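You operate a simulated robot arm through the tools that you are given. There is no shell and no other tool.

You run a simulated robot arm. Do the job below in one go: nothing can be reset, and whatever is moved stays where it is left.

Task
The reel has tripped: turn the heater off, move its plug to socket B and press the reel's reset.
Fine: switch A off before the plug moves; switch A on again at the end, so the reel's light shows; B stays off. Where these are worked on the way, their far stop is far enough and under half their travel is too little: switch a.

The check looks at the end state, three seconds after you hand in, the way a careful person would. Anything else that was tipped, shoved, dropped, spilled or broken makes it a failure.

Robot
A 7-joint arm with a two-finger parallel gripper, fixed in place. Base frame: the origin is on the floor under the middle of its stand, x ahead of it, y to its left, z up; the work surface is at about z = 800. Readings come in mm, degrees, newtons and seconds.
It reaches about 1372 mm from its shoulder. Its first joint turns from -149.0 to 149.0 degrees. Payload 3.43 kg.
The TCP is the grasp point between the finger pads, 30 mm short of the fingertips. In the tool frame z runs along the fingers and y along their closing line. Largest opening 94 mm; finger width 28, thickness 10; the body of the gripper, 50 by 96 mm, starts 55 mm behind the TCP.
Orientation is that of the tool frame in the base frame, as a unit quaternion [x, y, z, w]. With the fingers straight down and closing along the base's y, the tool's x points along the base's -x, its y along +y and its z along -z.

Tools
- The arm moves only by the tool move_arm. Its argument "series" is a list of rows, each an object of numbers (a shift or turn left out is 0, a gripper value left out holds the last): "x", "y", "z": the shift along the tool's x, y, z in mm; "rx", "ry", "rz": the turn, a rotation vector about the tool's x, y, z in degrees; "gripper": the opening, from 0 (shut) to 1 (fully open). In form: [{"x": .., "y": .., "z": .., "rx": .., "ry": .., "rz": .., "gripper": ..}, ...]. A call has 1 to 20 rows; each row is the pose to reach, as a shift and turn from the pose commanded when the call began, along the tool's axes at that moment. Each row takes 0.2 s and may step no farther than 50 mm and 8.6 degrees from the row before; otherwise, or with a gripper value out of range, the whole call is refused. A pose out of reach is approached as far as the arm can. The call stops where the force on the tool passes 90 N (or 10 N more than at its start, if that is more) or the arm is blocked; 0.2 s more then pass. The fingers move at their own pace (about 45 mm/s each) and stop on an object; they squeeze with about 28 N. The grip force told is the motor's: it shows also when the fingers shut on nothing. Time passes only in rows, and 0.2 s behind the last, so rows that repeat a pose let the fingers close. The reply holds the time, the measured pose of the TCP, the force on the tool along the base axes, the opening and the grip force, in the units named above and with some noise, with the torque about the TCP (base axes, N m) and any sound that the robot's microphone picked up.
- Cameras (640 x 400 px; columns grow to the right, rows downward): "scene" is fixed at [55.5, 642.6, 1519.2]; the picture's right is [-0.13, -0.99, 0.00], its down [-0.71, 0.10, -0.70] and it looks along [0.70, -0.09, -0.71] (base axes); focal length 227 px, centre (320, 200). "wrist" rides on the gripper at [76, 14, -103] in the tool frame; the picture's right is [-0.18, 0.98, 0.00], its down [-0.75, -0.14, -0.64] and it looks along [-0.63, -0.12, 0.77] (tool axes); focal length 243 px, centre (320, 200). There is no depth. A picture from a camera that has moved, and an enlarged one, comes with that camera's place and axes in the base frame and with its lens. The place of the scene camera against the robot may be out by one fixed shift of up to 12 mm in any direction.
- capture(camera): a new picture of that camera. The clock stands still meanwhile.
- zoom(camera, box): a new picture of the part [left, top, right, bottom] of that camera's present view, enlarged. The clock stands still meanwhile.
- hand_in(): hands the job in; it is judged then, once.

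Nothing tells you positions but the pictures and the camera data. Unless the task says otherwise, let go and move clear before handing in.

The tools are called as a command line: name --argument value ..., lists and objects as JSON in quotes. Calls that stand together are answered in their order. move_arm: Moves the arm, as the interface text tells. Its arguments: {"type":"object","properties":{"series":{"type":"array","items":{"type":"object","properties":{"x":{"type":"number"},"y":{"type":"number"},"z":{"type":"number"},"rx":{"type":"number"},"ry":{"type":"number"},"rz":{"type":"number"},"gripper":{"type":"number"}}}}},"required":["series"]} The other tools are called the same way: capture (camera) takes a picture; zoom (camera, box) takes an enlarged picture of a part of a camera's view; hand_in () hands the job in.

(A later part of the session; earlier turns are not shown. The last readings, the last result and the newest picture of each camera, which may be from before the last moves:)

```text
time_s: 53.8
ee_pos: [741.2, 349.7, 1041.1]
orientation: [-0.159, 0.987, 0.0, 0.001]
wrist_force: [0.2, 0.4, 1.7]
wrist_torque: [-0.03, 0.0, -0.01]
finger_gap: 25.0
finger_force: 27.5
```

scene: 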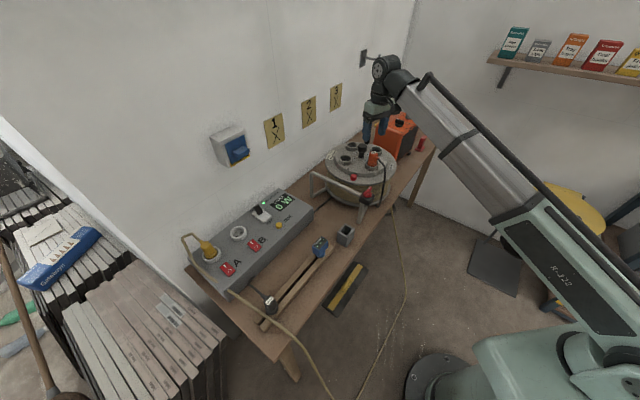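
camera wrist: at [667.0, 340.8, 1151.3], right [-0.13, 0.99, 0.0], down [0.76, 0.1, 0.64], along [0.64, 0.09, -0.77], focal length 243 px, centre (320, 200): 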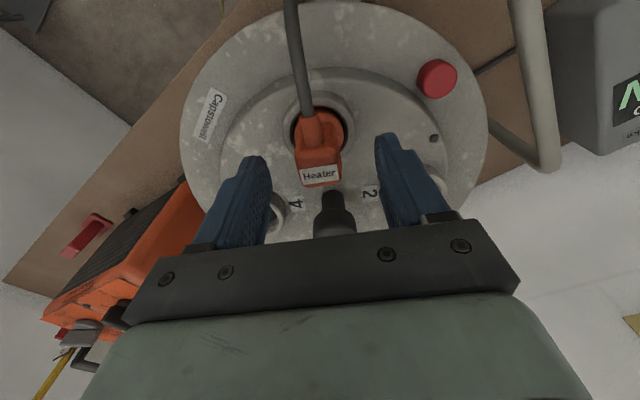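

Now the fingers hold the flat part at 25.0 mm with full force. I'll pull up gently.

move_arm --series '[{"z": -2, "gripper": 0}, {"z": -4, "gripper": 0}, {"z": -6, "gripper": 0}, {"z": -8, "gripper": 0}]'

zoom --camera "wrist" --box '[200, 80, 440, 240]'

```text
time_s: 54.8
ee_pos: [741.8, 349.4, 1049.1]
orientation: [-0.159, 0.987, -0.001, 0.0]
wrist_force: [0.5, -0.9, -0.4]
wrist_torque: [-0.02, 0.02, 0.03]
finger_gap: 25.3
finger_force: 28.0
```

```text
2.50 times, centred on (320, 160) of wrist
camera zoom: at [665.4, 339.2, 1150.5], right [-0.13, 0.99, 0.0], down [0.76, 0.1, 0.64], along [0.64, 0.09, -0.77], focal length 606 px, centre (320, 300)
```

zoom: 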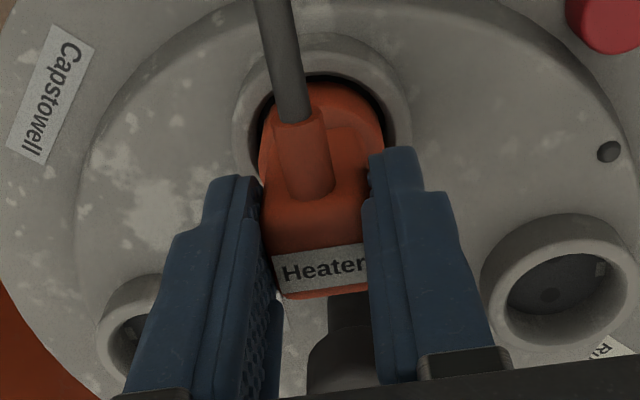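

The label stays fixed between the fingers, so the plug is coming along with almost no force. I'll continue upward.

move_arm --series '[{"z": -4, "gripper": 0}, {"z": -8, "gripper": 0}, {"z": -12, "gripper": 0}, {"z": -16, "gripper": 0}, {"z": -20, "gripper": 0}]'

capture --camera "wrist"

zoom --camera "scene" --box '[340, 110, 410, 180]'

```text
time_s: 56.0
ee_pos: [741.0, 348.8, 1069.0]
orientation: [-0.159, 0.987, 0.0, 0.001]
wrist_force: [0.7, 0.6, -1.1]
wrist_torque: [0.01, 0.02, 0.01]
finger_gap: 25.3
finger_force: 27.9
```

```text
taken
camera wrist: at [665.2, 339.6, 1170.8], right [-0.13, 0.99, 0.0], down [0.76, 0.1, 0.64], along [0.64, 0.09, -0.77], focal length 243 px, centre (320, 200)
```

wrist: 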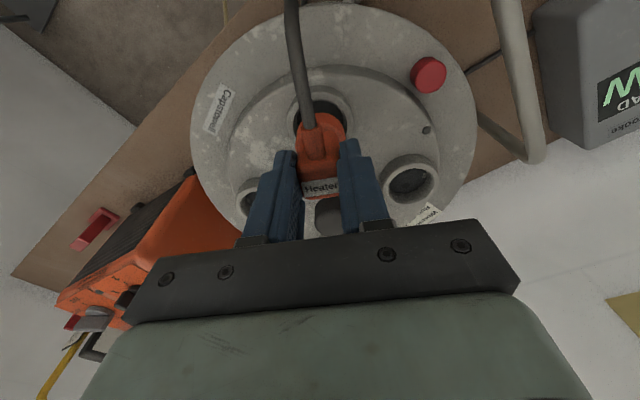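

```text
5.71 times, centred on (375, 145) of scene
camera zoom: at [55.5, 642.6, 1519.2], right [-0.13, -0.99, 0.0], down [-0.71, 0.1, -0.7], along [0.7, -0.09, -0.71], focal length 1298 px, centre (6, 514)
```

zoom: 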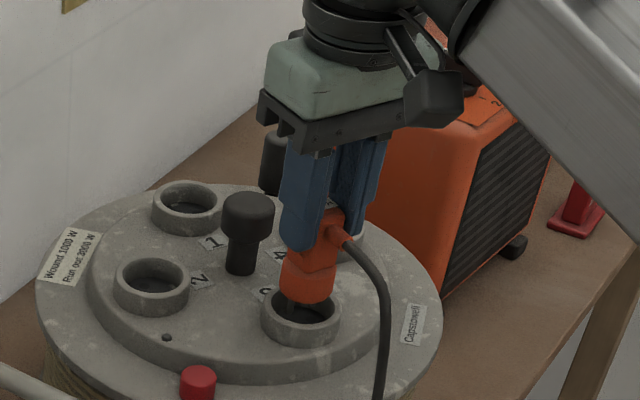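

The plug is free of the socket. I'll raise it straight up to z≈1105 and record how socket 3 looks from exactly above its seated position, to use as a template for aligning over socket B.

move_arm --series '[{"z": -10, "gripper": 0}, {"z": -20, "gripper": 0}, {"z": -30, "gripper": 0}, {"z": -36, "gripper": 0}, {"z": -36, "gripper": 0}]'

capture --camera "wrist"

zoom --camera "wrist" --box '[250, 60, 390, 200]'

capture --camera "scene"

```text
time_s: 57.2
ee_pos: [740.7, 348.8, 1103.6]
orientation: [-0.159, 0.987, 0.0, 0.002]
wrist_force: [0.1, -0.1, -0.5]
wrist_torque: [-0.02, -0.04, -0.02]
finger_gap: 25.1
finger_force: 27.3
```

```text
taken
camera wrist: at [664.5, 339.2, 1206.4], right [-0.13, 0.99, 0.0], down [0.76, 0.1, 0.64], along [0.64, 0.09, -0.77], focal length 243 px, centre (320, 200)
```

wrist: 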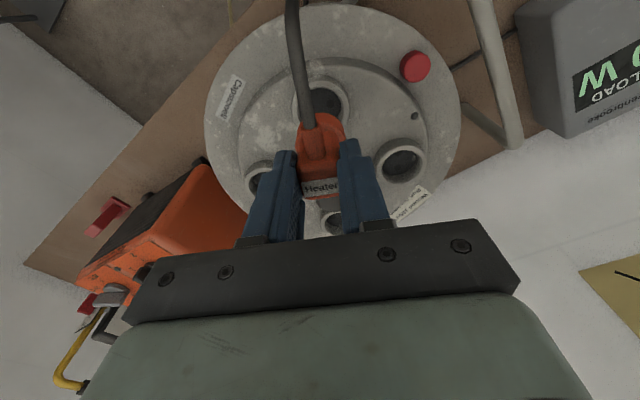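

```text
2.86 times, centred on (320, 130) of wrist
camera zoom: at [664.5, 339.2, 1206.4], right [-0.13, 0.99, 0.0], down [0.76, 0.1, 0.64], along [0.64, 0.09, -0.77], focal length 693 px, centre (320, 400)
```

zoom: 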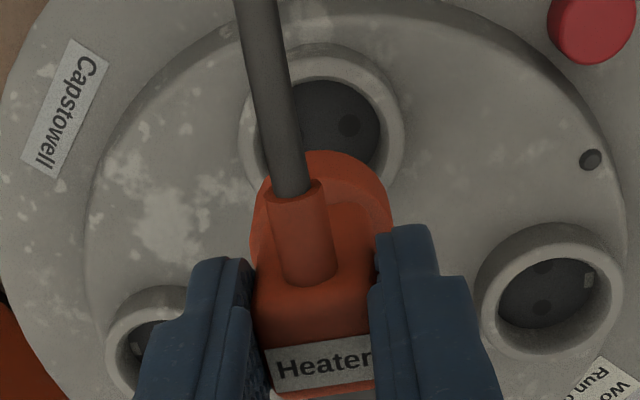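

```text
taken
```

scene: 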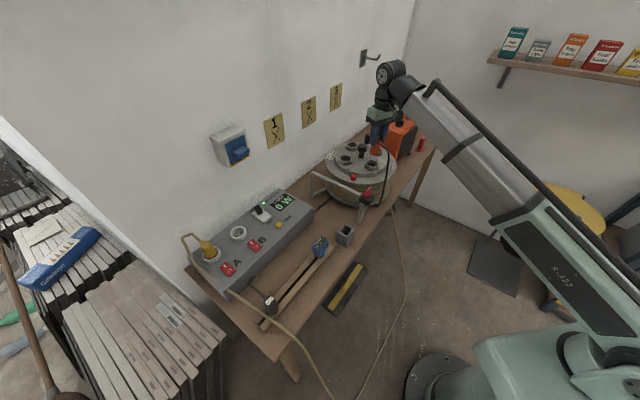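

Template recorded: socket 3's rim centre sits at about pixel (321, 105) with the TCP ~119 mm above the rim. I'll now carry the plug halfway toward the box, keeping high, and check how the cable trails.

move_arm --series '[{"x": 1.5, "y": 45.8, "rz": -2.25, "gripper": 0}, {"x": 3.1, "y": 91.6, "rz": -4.5, "gripper": 0}, {"x": 4.6, "y": 137.4, "rz": -6.75, "gripper": 0}, {"x": 6.2, "y": 183.2, "rz": -9, "gripper": 0}, {"x": 7.7, "y": 229, "rz": -11.25, "gripper": 0}, {"x": 9.3, "y": 274.8, "rz": -13.5, "gripper": 0}]'

capture --camera "scene"

capture --camera "wrist"

```text
time_s: 58.6
ee_pos: [645.6, 609.1, 1107.8]
orientation: [-0.274, 0.962, 0.0, 0.001]
wrist_force: [0.1, -0.4, -1.6]
wrist_torque: [0.0, -0.01, 0.04]
finger_gap: 25.1
finger_force: 28.5
```

```text
taken
```

scene: 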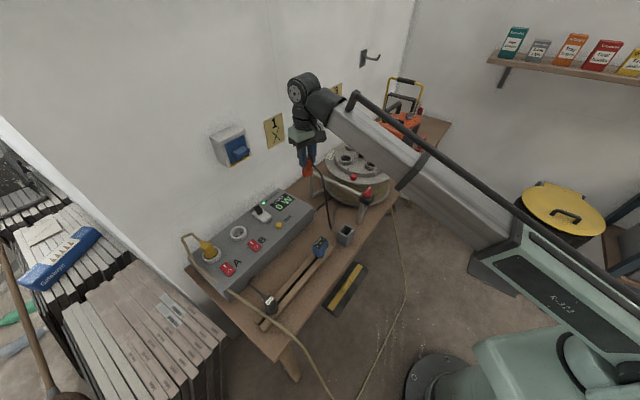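

```text
taken
camera wrist: at [574.3, 582.0, 1209.2], right [-0.36, 0.93, 0.0], down [0.71, 0.28, 0.64], along [0.6, 0.23, -0.77], focal length 243 px, centre (320, 200)
```

wrist: 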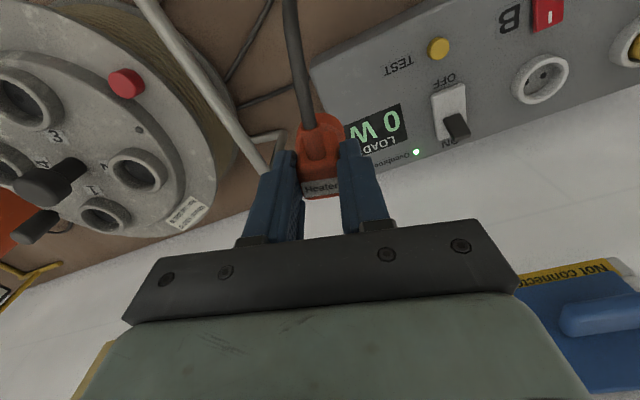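

The cable trails freely. Before going to socket B I need to check the blue box on the wall beside it, since the wrist will pass close to it.

zoom --camera "scene" --box '[190, 105, 330, 245]'

zoom --camera "wrist" --box '[480, 220, 640, 400]'

```text
2.86 times, centred on (260, 175) of scene
camera zoom: at [55.5, 642.6, 1519.2], right [-0.13, -0.99, 0.0], down [-0.71, 0.1, -0.7], along [0.7, -0.09, -0.71], focal length 649 px, centre (491, 271)
```

zoom: 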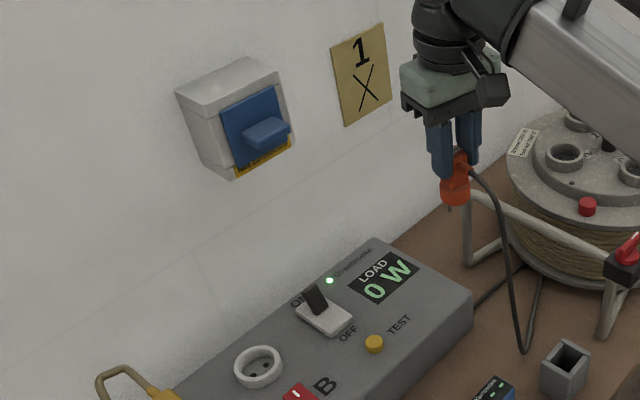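

```text
2.22 times, centred on (560, 310) of wrist
camera zoom: at [574.3, 582.0, 1209.2], right [-0.36, 0.93, 0.0], down [0.71, 0.28, 0.64], along [0.6, 0.23, -0.77], focal length 539 px, centre (-213, -44)
```

zoom: 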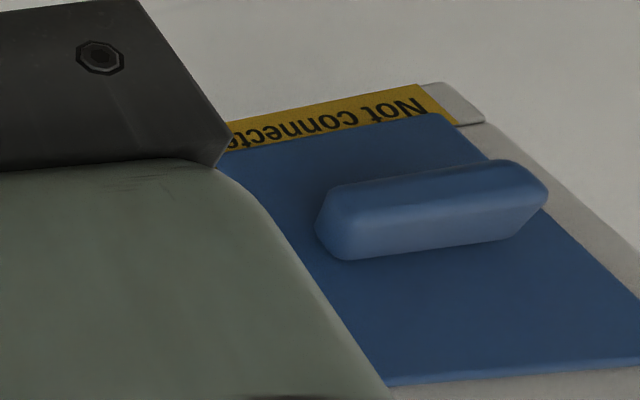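

Triangulating the isolator: its front is about 1049 mm out along the wall normal and its left edge is ~75 mm to the right of socket B, so there is room if I come in from the front. I'll move parallel to the bench first, then lower, and re-measure socket B.

move_arm --series '[{"x": 9.7, "y": 40.2, "rz": -2.25, "gripper": 0}, {"x": 19.4, "y": 80.4, "rz": -4.5, "gripper": 0}, {"x": 29.1, "y": 120.6, "z": 10, "rz": -6.75, "gripper": 0}, {"x": 38.8, "y": 160.8, "z": 25, "rz": -9, "gripper": 0}, {"x": 48.5, "y": 201, "z": 45, "rz": -11.25, "gripper": 0}, {"x": 58.2, "y": 241.3, "z": 65, "rz": -13.55, "gripper": 0}, {"x": 58.2, "y": 241.3, "z": 77, "rz": -13.55, "gripper": 0}, {"x": 58.2, "y": 241.3, "z": 77, "rz": -13.55, "gripper": 0}]'

capture --camera "wrist"

zoom --camera "wrist" --box '[240, 60, 420, 220]'

capture --camera "scene"

```text
time_s: 60.4
ee_pos: [470.0, 783.9, 1026.2]
orientation: [-0.385, 0.923, 0.0, 0.0]
wrist_force: [0.5, 0.3, -1.4]
wrist_torque: [0.02, -0.03, 0.01]
finger_gap: 25.0
finger_force: 27.5
```

```text
taken
camera wrist: at [406.1, 739.9, 1129.2], right [-0.57, 0.82, 0.0], down [0.63, 0.44, 0.64], along [0.53, 0.37, -0.77], focal length 243 px, centre (320, 200)
```

wrist: 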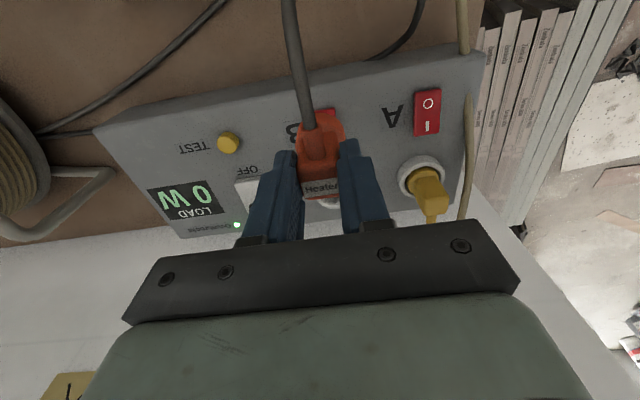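

```text
2.50 times, centred on (330, 140) of wrist
camera zoom: at [406.1, 739.9, 1129.2], right [-0.57, 0.82, 0.0], down [0.63, 0.44, 0.64], along [0.53, 0.37, -0.77], focal length 606 px, centre (295, 350)
```

zoom: 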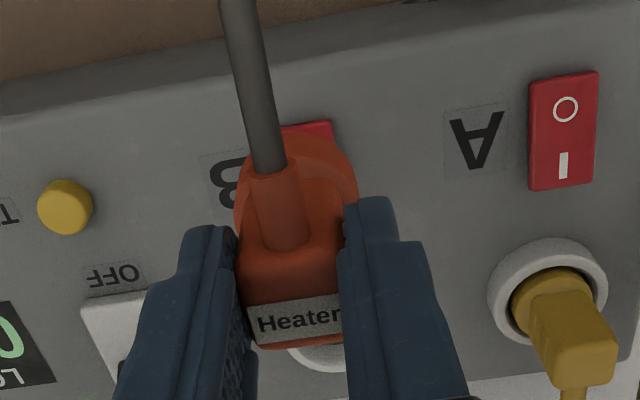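

```text
taken
```

scene: 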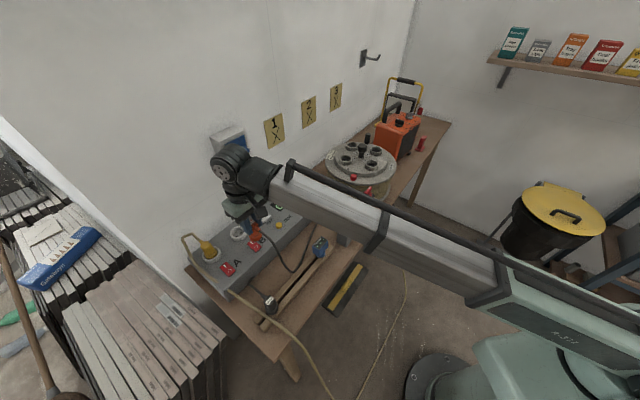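

Socket B is hidden behind the plug from here. I'll advance toward the wall in two stages, watching clearance from the isolator.

move_arm --series '[{"x": -20, "gripper": 0}, {"x": -40, "gripper": 0}, {"x": -60, "gripper": 0}, {"x": -75, "gripper": 0}]'

zoom --camera "scene" --box '[180, 110, 320, 250]'

capture --camera "wrist"

```text
time_s: 61.4
ee_pos: [521.9, 835.5, 1028.3]
orientation: [-0.386, 0.923, 0.0, 0.001]
wrist_force: [0.7, 0.2, -0.7]
wrist_torque: [0.02, 0.0, 0.01]
finger_gap: 24.9
finger_force: 27.9
```

```text
2.86 times, centred on (250, 180) of scene
camera zoom: at [55.5, 642.6, 1519.2], right [-0.13, -0.99, 0.0], down [-0.71, 0.1, -0.7], along [0.7, -0.09, -0.71], focal length 649 px, centre (520, 257)
```

zoom: 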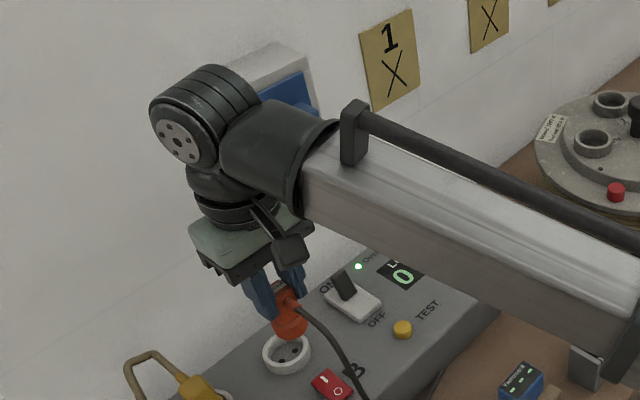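

```text
taken
camera wrist: at [459.7, 792.2, 1129.1], right [-0.57, 0.82, 0.0], down [0.63, 0.44, 0.64], along [0.53, 0.37, -0.77], focal length 243 px, centre (320, 200)
```

wrist: 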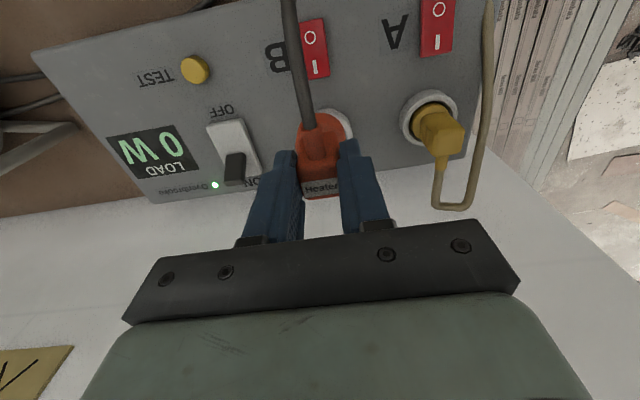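

There is clearance so far (wrist left of the isolator). I'll ease the last ~36 mm to above socket B.

move_arm --series '[{"x": -10, "gripper": 0}, {"x": -20, "gripper": 0}, {"x": -30, "gripper": 0}, {"x": -36, "gripper": 0}, {"x": -36, "gripper": 0}]'

capture --camera "wrist"

zoom --camera "wrist" --box '[250, 60, 390, 200]'

zoom --camera "scene" --box '[180, 110, 320, 250]'

```text
time_s: 62.6
ee_pos: [546.7, 861.5, 1028.5]
orientation: [-0.385, 0.923, 0.0, 0.0]
wrist_force: [-0.1, -0.1, -0.7]
wrist_torque: [0.0, 0.01, 0.02]
finger_gap: 25.3
finger_force: 27.7
```

```text
taken
camera wrist: at [483.9, 817.3, 1130.5], right [-0.57, 0.82, 0.0], down [0.63, 0.44, 0.64], along [0.53, 0.37, -0.77], focal length 243 px, centre (320, 200)
```

wrist: 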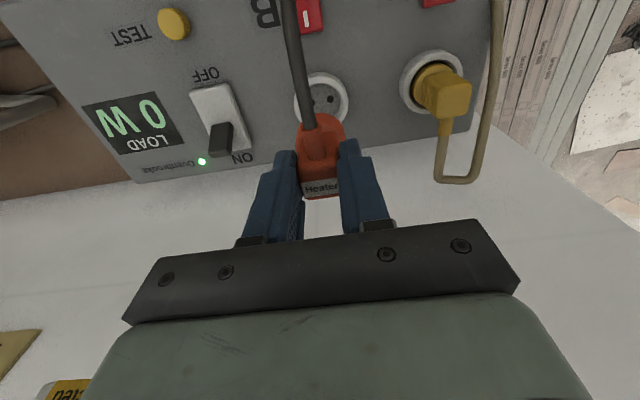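

```text
2.86 times, centred on (320, 130) of wrist
camera zoom: at [483.9, 817.3, 1130.5], right [-0.57, 0.82, 0.0], down [0.63, 0.44, 0.64], along [0.53, 0.37, -0.77], focal length 693 px, centre (320, 400)
```

zoom: 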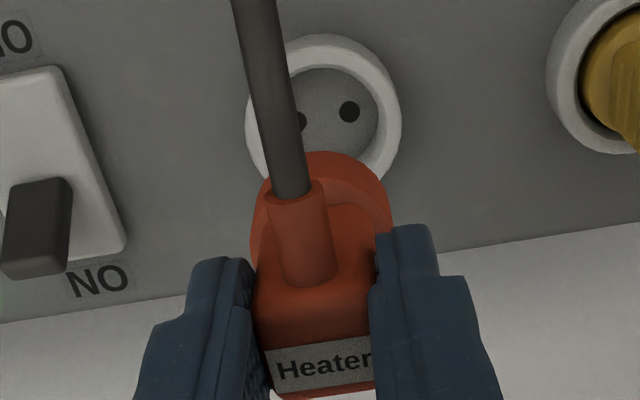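

```text
2.86 times, centred on (250, 180) of scene
camera zoom: at [55.5, 642.6, 1519.2], right [-0.13, -0.99, 0.0], down [-0.71, 0.1, -0.7], along [0.7, -0.09, -0.71], focal length 649 px, centre (520, 257)
```

zoom: 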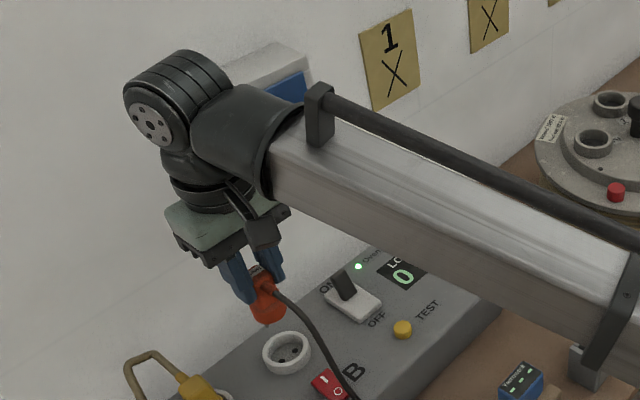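

Socket B's rim and both holes are in view, and the hole line matches the tool orientation. I'll descend ~18.6 mm so the viewing distance equals my template, then compare pixel for pixel.

move_arm --series '[{"z": 6, "gripper": 0}, {"z": 12, "gripper": 0}, {"z": 18.6, "gripper": 0}, {"z": 18.6, "gripper": 0}]'

zoom --camera "wrist" --box '[250, 60, 390, 200]'

zoom --camera "wrist" --box '[290, 70, 360, 120]'

zoom --camera "scene" --box '[200, 180, 280, 260]'

```text
time_s: 63.6
ee_pos: [547.1, 861.6, 1009.3]
orientation: [-0.385, 0.923, 0.001, 0.001]
wrist_force: [-0.5, -1.0, -0.5]
wrist_torque: [0.02, 0.02, -0.06]
finger_gap: 25.1
finger_force: 27.6
```

```text
2.86 times, centred on (320, 130) of wrist
camera zoom: at [484.7, 817.7, 1111.3], right [-0.57, 0.82, 0.0], down [0.63, 0.44, 0.64], along [0.53, 0.37, -0.77], focal length 693 px, centre (320, 400)
```

zoom: 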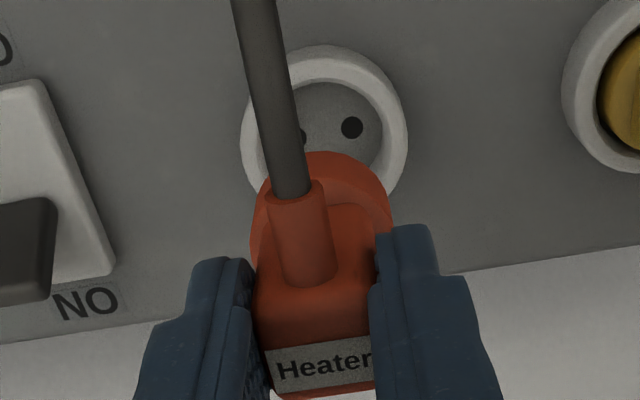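

```text
8.00 times, centred on (325, 95) of wrist
camera zoom: at [484.7, 817.7, 1111.3], right [-0.57, 0.82, 0.0], down [0.63, 0.44, 0.64], along [0.53, 0.37, -0.77], focal length 1941 px, centre (280, 1040)
```

zoom: 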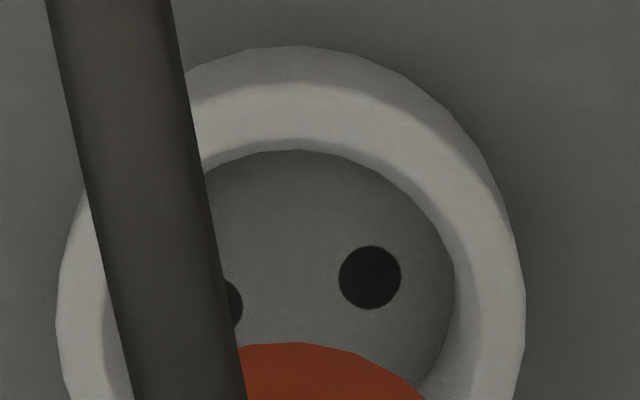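

```text
5.00 times, centred on (240, 220) of scene
camera zoom: at [55.5, 642.6, 1519.2], right [-0.13, -0.99, 0.0], down [-0.71, 0.1, -0.7], along [0.7, -0.09, -0.71], focal length 1136 px, centre (720, 100)
```

zoom: 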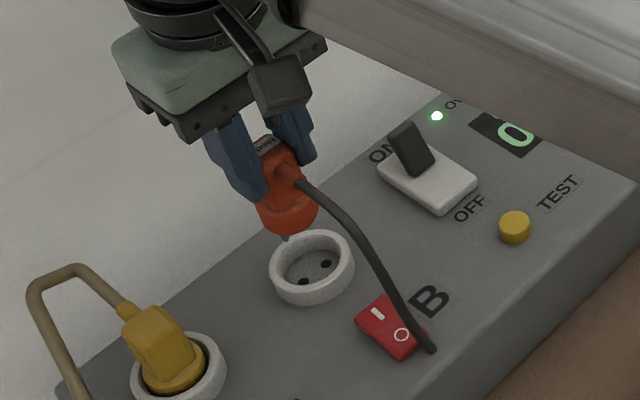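

The picture matches the template within ~3 px (about 0.8 mm sideways). I'll correct that and descend to just before the pins meet the holes.

move_arm --series '[{"x": -0.1, "y": 0.8, "z": 10, "gripper": 0}, {"x": -0.1, "y": 0.8, "z": 20, "gripper": 0}, {"x": -0.1, "y": 0.8, "z": 30, "gripper": 0}, {"x": -0.1, "y": 0.8, "z": 38, "gripper": 0}, {"x": -0.1, "y": 0.8, "z": 38, "gripper": 0}]'

zoom --camera "wrist" --box '[250, 60, 390, 200]'

zoom --camera "scene" --box '[210, 200, 260, 250]'

zoom --camera "scene" --box '[180, 110, 320, 250]'

```text
time_s: 64.8
ee_pos: [547.4, 862.5, 972.1]
orientation: [-0.385, 0.923, 0.0, 0.002]
wrist_force: [-0.2, 0.2, -1.1]
wrist_torque: [-0.05, 0.01, -0.02]
finger_gap: 25.5
finger_force: 28.1
```

```text
2.86 times, centred on (320, 130) of wrist
camera zoom: at [484.5, 818.2, 1073.6], right [-0.57, 0.82, 0.0], down [0.63, 0.44, 0.64], along [0.53, 0.37, -0.77], focal length 693 px, centre (320, 400)
```

zoom: 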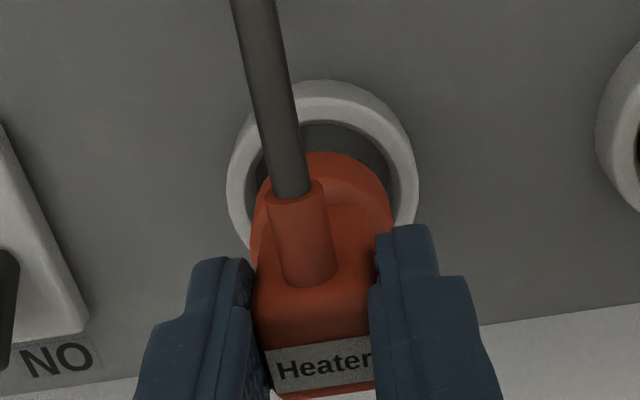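

```text
8.00 times, centred on (235, 225) of scene
camera zoom: at [55.5, 642.6, 1519.2], right [-0.13, -0.99, 0.0], down [-0.71, 0.1, -0.7], along [0.7, -0.09, -0.71], focal length 1818 px, centre (1000, 0)
```

zoom: 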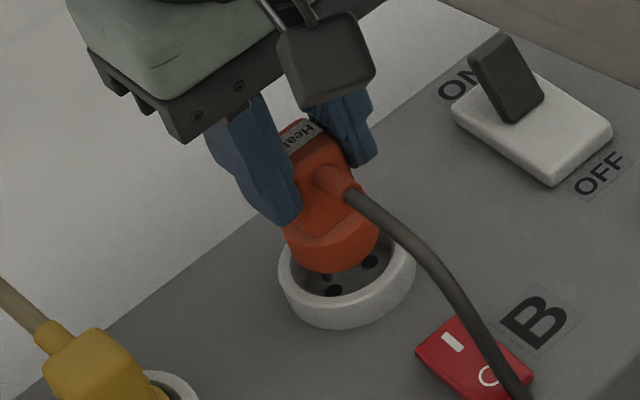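

```text
2.86 times, centred on (250, 180) of scene
camera zoom: at [55.5, 642.6, 1519.2], right [-0.13, -0.99, 0.0], down [-0.71, 0.1, -0.7], along [0.7, -0.09, -0.71], focal length 649 px, centre (520, 257)
```

zoom: 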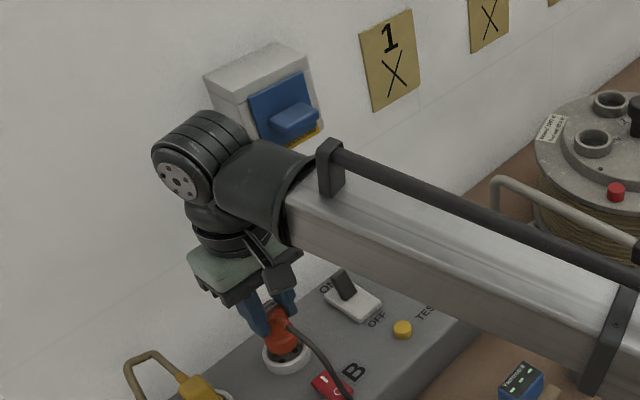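

The pins look to be right over the holes. I'll go down in small steps, watching for resistance.

move_arm --series '[{"z": 2, "gripper": 0}, {"z": 4, "gripper": 0}, {"z": 6, "gripper": 0}]'

```text
time_s: 65.6
ee_pos: [546.2, 862.1, 964.9]
orientation: [-0.385, 0.923, 0.0, 0.001]
wrist_force: [-0.3, 0.4, -1.1]
wrist_torque: [-0.01, 0.01, -0.01]
finger_gap: 25.2
finger_force: 28.2
```

move_arm --series '[{"z": 2, "gripper": 0}, {"z": 4, "gripper": 0}]'

zoom --camera "scene" --box '[215, 210, 255, 250]'

```text
time_s: 66.2
ee_pos: [546.3, 862.1, 960.6]
orientation: [-0.385, 0.923, 0.0, 0.001]
wrist_force: [-0.1, 0.5, -0.9]
wrist_torque: [0.01, 0.01, 0.03]
finger_gap: 25.4
finger_force: 27.8
```

```text
10.00 times, centred on (235, 230) of scene
camera zoom: at [55.5, 642.6, 1519.2], right [-0.13, -0.99, 0.0], down [-0.71, 0.1, -0.7], along [0.7, -0.09, -0.71], focal length 2272 px, centre (1170, -100)
```

zoom: 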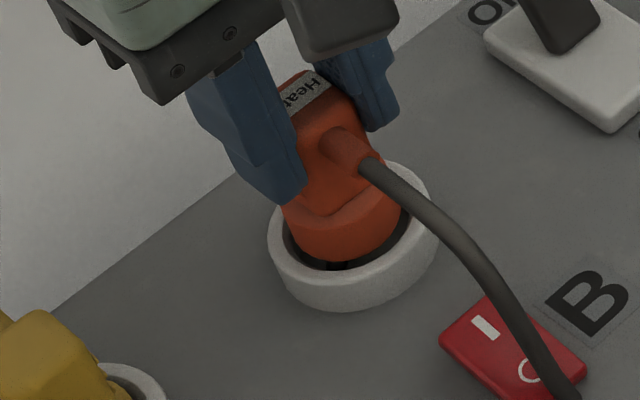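

The plug is entering the recess without resistance. I'll continue down.

move_arm --series '[{"z": 2, "gripper": 0}, {"z": 4, "gripper": 0}, {"z": 6, "gripper": 0}, {"z": 8, "gripper": 0}]'

zoom --camera "scene" --box '[215, 210, 255, 250]'

```text
time_s: 67.2
ee_pos: [547.6, 861.4, 953.3]
orientation: [-0.385, 0.923, 0.0, 0.001]
wrist_force: [-0.3, 0.1, 0.3]
wrist_torque: [-0.04, 0.02, 0.02]
finger_gap: 25.5
finger_force: 27.9
```

```text
10.00 times, centred on (235, 230) of scene
camera zoom: at [55.5, 642.6, 1519.2], right [-0.13, -0.99, 0.0], down [-0.71, 0.1, -0.7], along [0.7, -0.09, -0.71], focal length 2272 px, centre (1170, -100)
```

zoom: 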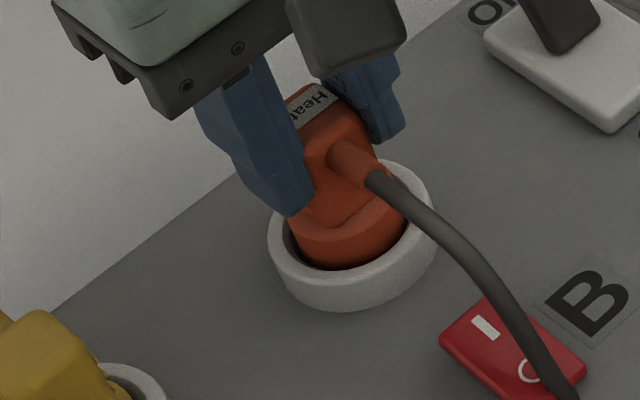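

move_arm --series '[{"z": 2, "gripper": 0}, {"z": 4, "gripper": 0}, {"z": 6, "gripper": 0}]'

zoom --camera "scene" --box '[215, 210, 255, 250]'

```text
time_s: 68.0
ee_pos: [546.6, 862.2, 947.6]
orientation: [-0.386, 0.923, 0.0, 0.001]
wrist_force: [-0.7, -0.4, -0.6]
wrist_torque: [0.01, 0.02, -0.02]
finger_gap: 24.9
finger_force: 28.0
```

```text
10.00 times, centred on (235, 230) of scene
camera zoom: at [55.5, 642.6, 1519.2], right [-0.13, -0.99, 0.0], down [-0.71, 0.1, -0.7], along [0.7, -0.09, -0.71], focal length 2272 px, centre (1170, -100)
```

zoom: 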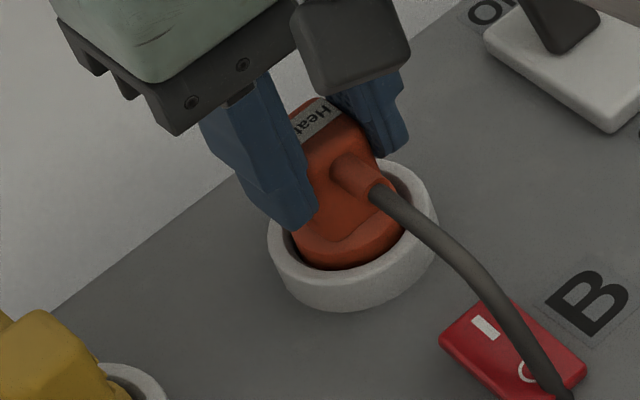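

It is nearly seated by comparison with how it sat in the reel. I'll press the last few millimetres in 1 mm steps.

move_arm --series '[{"z": 1, "gripper": 0}, {"z": 2, "gripper": 0}, {"z": 3, "gripper": 0}]'

```text
time_s: 68.8
ee_pos: [546.4, 862.7, 946.7]
orientation: [-0.385, 0.923, 0.0, 0.001]
wrist_force: [-0.3, 2.1, 19.6]
wrist_torque: [0.11, -0.09, 0.03]
finger_gap: 25.0
finger_force: 28.3
```

move_arm --series '[{"z": 1, "gripper": 0}, {"z": 2, "gripper": 0}]'

zoom --camera "scene" --box '[215, 210, 255, 250]'

zoom --camera "wrist" --box '[250, 80, 390, 200]'

```text
time_s: 69.4
ee_pos: [546.6, 862.0, 946.3]
orientation: [-0.386, 0.922, 0.002, 0.003]
wrist_force: [3.2, 8.8, 48.4]
wrist_torque: [0.39, -0.18, 0.01]
finger_gap: 25.7
finger_force: 28.2
```

```text
10.00 times, centred on (235, 230) of scene
camera zoom: at [55.5, 642.6, 1519.2], right [-0.13, -0.99, 0.0], down [-0.71, 0.1, -0.7], along [0.7, -0.09, -0.71], focal length 2272 px, centre (1170, -100)
```

zoom: 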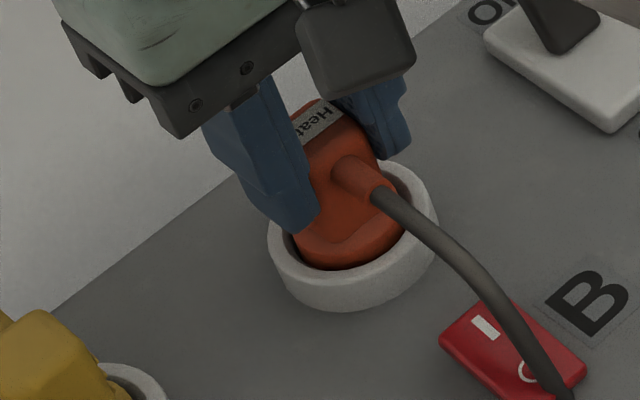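

```text
3.33 times, centred on (320, 140) of wrist
camera zoom: at [483.8, 817.6, 1047.6], right [-0.57, 0.82, 0.0], down [0.63, 0.43, 0.65], along [0.53, 0.37, -0.76], focal length 809 px, centre (320, 400)
```

zoom: 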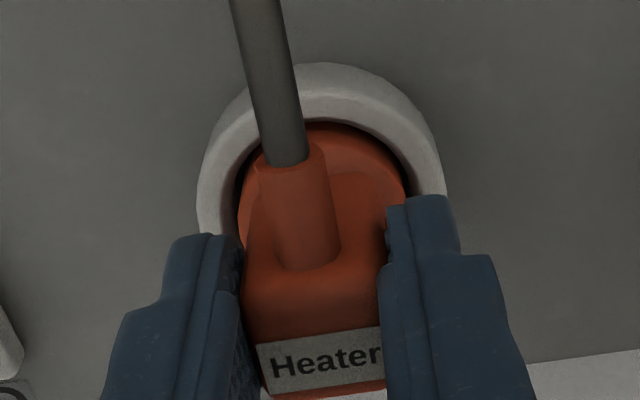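

At 48 N it is firmly bottomed, after about 21 mm of free pin travel: the plug is seated in B. I'll ease the pressure, let go, rise and look.

move_arm --series '[{"z": -3, "gripper": 0}, {"z": -4, "gripper": 0.45}, {"z": -4, "gripper": 0.45}, {"z": -12, "gripper": 0.45}, {"z": -30, "gripper": 0.45}, {"z": -50, "gripper": 0.45}, {"z": -70, "gripper": 0.45}]'

capture --camera "wrist"

zoom --camera "scene" --box '[195, 200, 275, 280]'

```text
time_s: 71.0
ee_pos: [548.0, 862.1, 1013.7]
orientation: [-0.386, 0.923, 0.0, 0.0]
wrist_force: [0.4, 0.1, -0.2]
wrist_torque: [0.0, 0.0, -0.02]
finger_gap: 42.5
finger_force: 0.1
```

```text
taken
camera wrist: at [484.8, 818.4, 1114.4], right [-0.57, 0.82, 0.0], down [0.63, 0.44, 0.64], along [0.53, 0.37, -0.77], focal length 243 px, centre (320, 200)
```

wrist: 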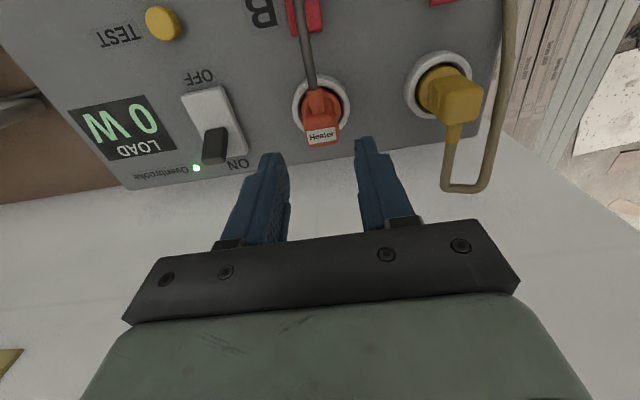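

```text
5.00 times, centred on (235, 240) of scene
camera zoom: at [55.5, 642.6, 1519.2], right [-0.13, -0.99, 0.0], down [-0.71, 0.1, -0.7], along [0.7, -0.09, -0.71], focal length 1136 px, centre (745, 0)
```

zoom: 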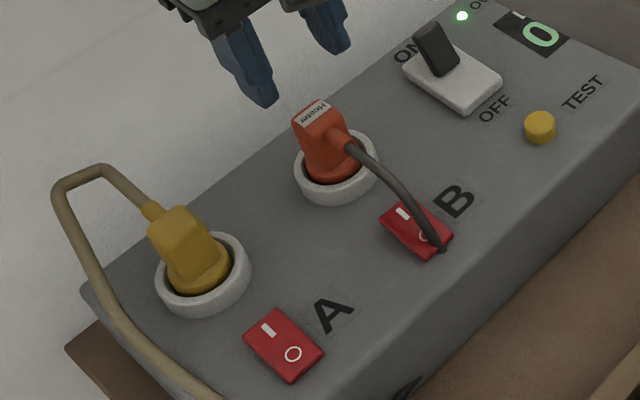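

The heater plug sits properly in socket B and B's switch is still off. Next is the reel's reset, the red push button on the flange near (701, 430, ~965); I'll back away from the wall and go there with the fingers closed.

move_arm --series '[{"x": 36, "z": -5, "gripper": 0.45}, {"x": 73, "z": -15, "gripper": 0.45}, {"x": 110, "z": -30, "gripper": 0.45}, {"x": 119, "y": -41.3, "z": -36, "rz": 1.4, "gripper": 0}, {"x": 128, "y": -82.5, "z": -36, "rz": 2.9, "gripper": 0}, {"x": 137, "y": -123.8, "z": -36, "rz": 4.3, "gripper": 0}, {"x": 146, "y": -165, "z": -36, "rz": 5.7, "gripper": 0}, {"x": 155, "y": -206.3, "z": -36, "rz": 7.1, "gripper": 0}, {"x": 164, "y": -247.6, "z": -36, "rz": 8.6, "gripper": 0}, {"x": 173, "y": -288.8, "z": -36, "rz": 10, "gripper": 0}, {"x": 182, "y": -330, "z": -36, "rz": 11.4, "gripper": 0}, {"x": 191, "y": -371.3, "z": -36, "rz": 12.9, "gripper": 0}, {"x": 199.5, "y": -412.6, "z": -36, "rz": 14.3, "gripper": 0}, {"x": 199.5, "y": -412.6, "z": -36, "rz": 14.3, "gripper": 0}]'

capture --camera "wrist"

capture --camera "scene"

zoom --camera "wrist" --box '[230, 40, 410, 180]'

```text
time_s: 74.0
ee_pos: [699.7, 429.0, 1048.7]
orientation: [-0.267, 0.964, 0.001, 0.001]
wrist_force: [-0.4, -0.4, -0.6]
wrist_torque: [0.0, -0.03, 0.01]
finger_gap: 0.0
finger_force: 28.1
```

```text
taken
camera wrist: at [628.0, 402.5, 1150.0], right [-0.35, 0.94, 0.0], down [0.72, 0.27, 0.64], along [0.6, 0.22, -0.77], focal length 243 px, centre (320, 200)
```

wrist: 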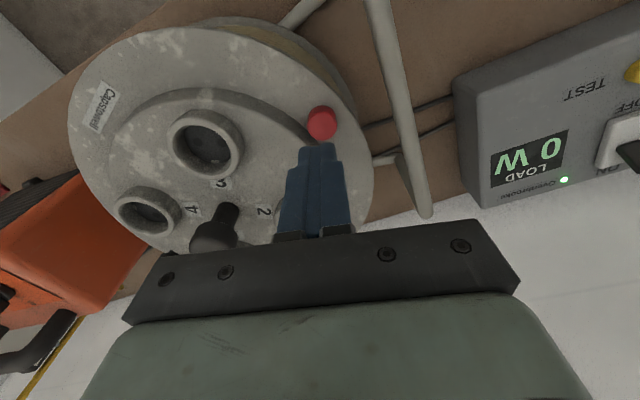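

```text
taken
```

scene: 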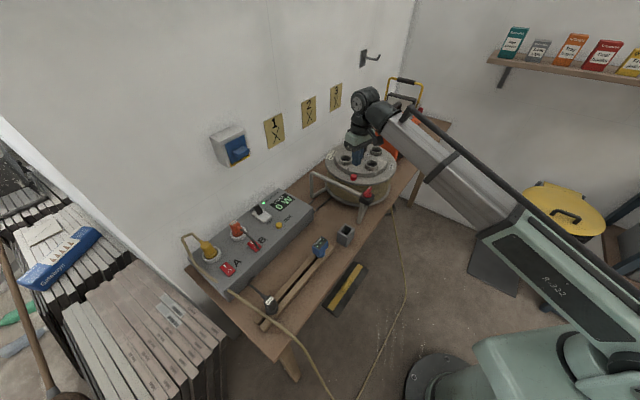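

```text
2.86 times, centred on (320, 110) of wrist
camera zoom: at [628.0, 402.5, 1150.0], right [-0.35, 0.94, 0.0], down [0.72, 0.27, 0.64], along [0.6, 0.22, -0.77], focal length 693 px, centre (320, 457)
```

zoom: 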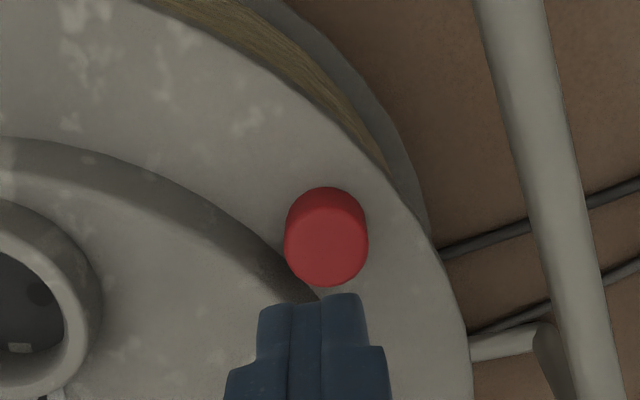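

The red button is directly under the fingertips. I'll lower to just above it and then press in small steps.

move_arm --series '[{"y": 0.6, "z": 15, "gripper": 0}, {"y": 0.6, "z": 30, "gripper": 0}, {"y": 0.6, "z": 40, "gripper": 0}, {"y": 0.6, "z": 46, "gripper": 0}, {"y": 0.6, "z": 46, "gripper": 0}]'

zoom --camera "wrist" --box '[230, 60, 410, 200]'

zoom --camera "scene" --box '[320, 130, 390, 200]'

```text
time_s: 75.2
ee_pos: [699.6, 430.5, 1002.2]
orientation: [-0.267, 0.964, 0.0, 0.001]
wrist_force: [-0.3, 0.1, 0.3]
wrist_torque: [0.0, -0.03, -0.01]
finger_gap: 0.0
finger_force: 28.0
```

```text
2.86 times, centred on (320, 130) of wrist
camera zoom: at [628.5, 404.2, 1104.3], right [-0.35, 0.94, 0.0], down [0.72, 0.27, 0.64], along [0.6, 0.22, -0.77], focal length 693 px, centre (320, 400)
```

zoom: 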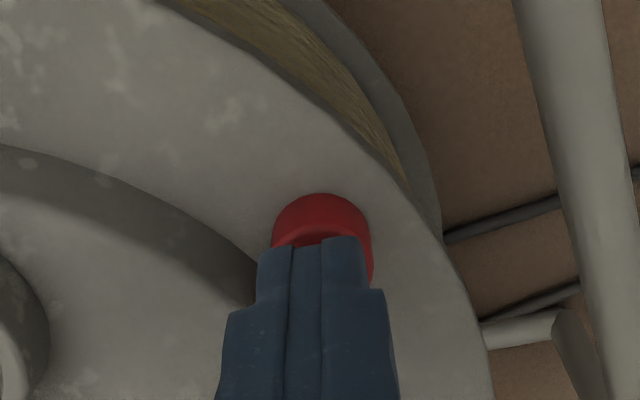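

```text
5.71 times, centred on (355, 165) of scene
camera zoom: at [55.5, 642.6, 1519.2], right [-0.13, -0.99, 0.0], down [-0.71, 0.1, -0.7], along [0.7, -0.09, -0.71], focal length 1298 px, centre (120, 400)
```

zoom: 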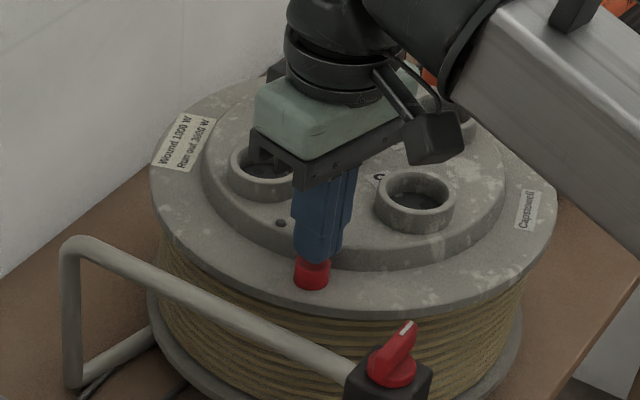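

The raised inner disc is close behind the button, so I'll shift 4–5 mm outward to avoid touching it, then press.

move_arm --series '[{"x": 2, "y": 4, "z": 0, "gripper": 0}, {"x": 2, "y": 4, "z": 3, "gripper": 0}, {"x": 2, "y": 4, "z": 6, "gripper": 0}]'

```text
time_s: 76.0
ee_pos: [695.7, 433.2, 996.6]
orientation: [-0.267, 0.964, 0.0, 0.001]
wrist_force: [0.0, -0.3, -0.1]
wrist_torque: [-0.03, -0.01, 0.01]
finger_gap: 0.0
finger_force: 28.1
```

move_arm --series '[{"z": 2, "gripper": 0}, {"z": 4, "gripper": 0}]'

zoom --camera "scene" --box '[340, 160, 370, 190]'

```text
time_s: 76.6
ee_pos: [696.5, 432.9, 991.7]
orientation: [-0.268, 0.964, 0.0, 0.002]
wrist_force: [-0.4, -0.9, 2.5]
wrist_torque: [0.03, 0.04, -0.01]
finger_gap: 0.0
finger_force: 28.7
```

```text
13.33 times, centred on (355, 175) of scene
camera zoom: at [55.5, 642.6, 1519.2], right [-0.13, -0.99, 0.0], down [-0.71, 0.1, -0.7], along [0.7, -0.09, -0.71], focal length 3030 px, centre (-147, 533)
```

zoom: 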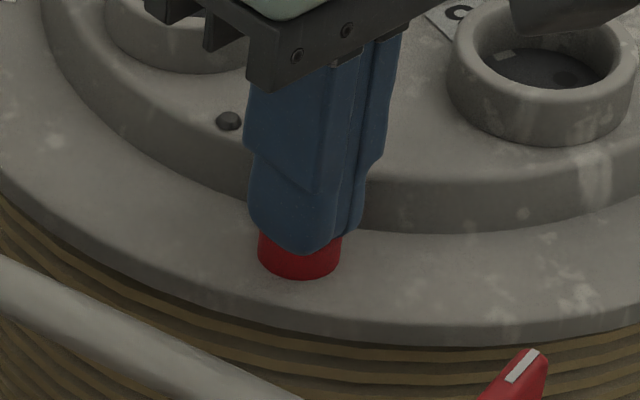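

Contact. I'll press further.

move_arm --series '[{"z": 1, "gripper": 0}, {"z": 2, "gripper": 0}, {"z": 3, "gripper": 0}]'

zoom --camera "scene" --box '[340, 160, 370, 190]'

```text
time_s: 77.4
ee_pos: [696.1, 432.1, 989.2]
orientation: [-0.267, 0.964, 0.0, 0.001]
wrist_force: [0.0, 1.0, 3.0]
wrist_torque: [0.04, -0.05, 0.0]
finger_gap: 0.0
finger_force: 28.5
```

```text
13.33 times, centred on (355, 175) of scene
camera zoom: at [55.5, 642.6, 1519.2], right [-0.13, -0.99, 0.0], down [-0.71, 0.1, -0.7], along [0.7, -0.09, -0.71], focal length 3030 px, centre (-147, 533)
```

zoom: 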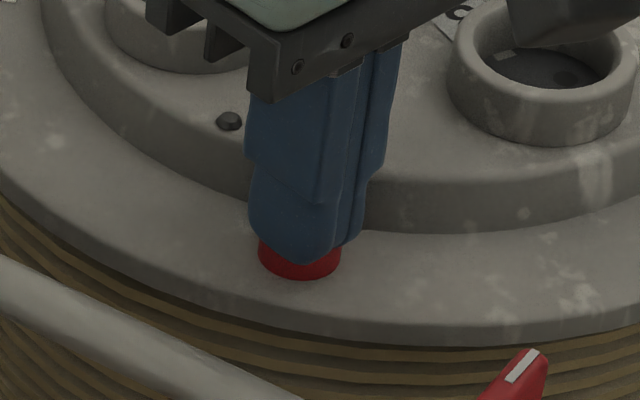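

Only 3 N so far and the button is going down. I'll continue to its stop.

move_arm --series '[{"z": 1, "gripper": 0}, {"z": 2, "gripper": 0}, {"z": 3, "gripper": 0}]'

```text
time_s: 78.2
ee_pos: [696.4, 432.1, 986.5]
orientation: [-0.267, 0.964, 0.001, 0.0]
wrist_force: [-3.6, 1.2, 13.6]
wrist_torque: [0.06, 0.07, 0.01]
finger_gap: 0.0
finger_force: 27.6
```

move_arm --series '[{"z": 1, "gripper": 0}, {"z": 2, "gripper": 0}, {"z": 2, "gripper": 0}]'

zoom --camera "scene" --box '[340, 160, 370, 190]'

```text
time_s: 79.0
ee_pos: [696.7, 431.4, 984.9]
orientation: [-0.267, 0.964, 0.0, 0.0]
wrist_force: [-8.7, 1.2, 22.2]
wrist_torque: [0.06, 0.15, -0.1]
finger_gap: 0.0
finger_force: 27.5
```

```text
13.33 times, centred on (355, 175) of scene
camera zoom: at [55.5, 642.6, 1519.2], right [-0.13, -0.99, 0.0], down [-0.71, 0.1, -0.7], along [0.7, -0.09, -0.71], focal length 3030 px, centre (-147, 533)
```

zoom: 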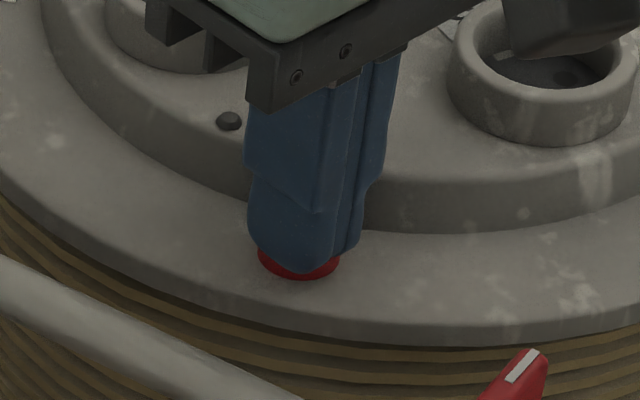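

Force is 22 N with a sideways part, so a fingertip may be rubbing the raised disc's edge. I'll lift and look at the button.

move_arm --series '[{"z": -5, "gripper": 0}, {"z": -12, "gripper": 0}, {"z": -30, "gripper": 0}, {"x": 20, "z": -50, "gripper": 0}, {"x": 40, "z": -60, "gripper": 0}]'

zoom --camera "scene" --box '[340, 155, 380, 185]'

capture --camera "wrist"

zoom --camera "wrist" --box '[260, 60, 400, 160]'

```text
time_s: 80.2
ee_pos: [661.8, 410.7, 1043.3]
orientation: [-0.267, 0.964, 0.0, 0.0]
wrist_force: [0.1, -0.4, -0.2]
wrist_torque: [0.02, -0.01, -0.01]
finger_gap: 0.0
finger_force: 27.9
```

```text
13.33 times, centred on (360, 170) of scene
camera zoom: at [55.5, 642.6, 1519.2], right [-0.13, -0.99, 0.0], down [-0.71, 0.1, -0.7], along [0.7, -0.09, -0.71], focal length 3030 px, centre (-213, 600)
```

zoom: 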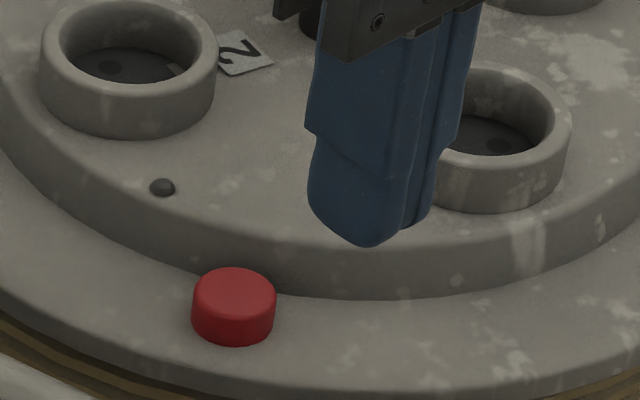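

```text
taken
camera wrist: at [590.2, 384.9, 1145.3], right [-0.35, 0.94, 0.0], down [0.72, 0.27, 0.64], along [0.6, 0.22, -0.77], focal length 243 px, centre (320, 200)
```

wrist: 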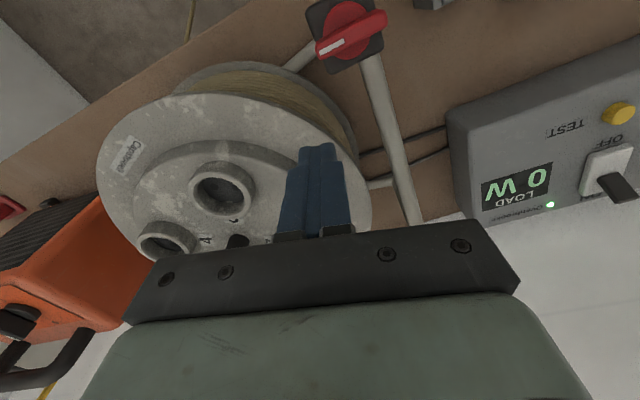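

```text
4.00 times, centred on (330, 110) of wrist
camera zoom: at [590.2, 384.9, 1145.3], right [-0.35, 0.94, 0.0], down [0.72, 0.27, 0.64], along [0.6, 0.22, -0.77], focal length 970 px, centre (280, 560)
```

zoom: 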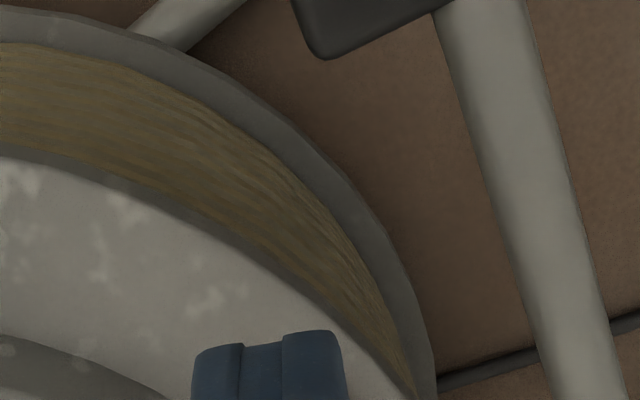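

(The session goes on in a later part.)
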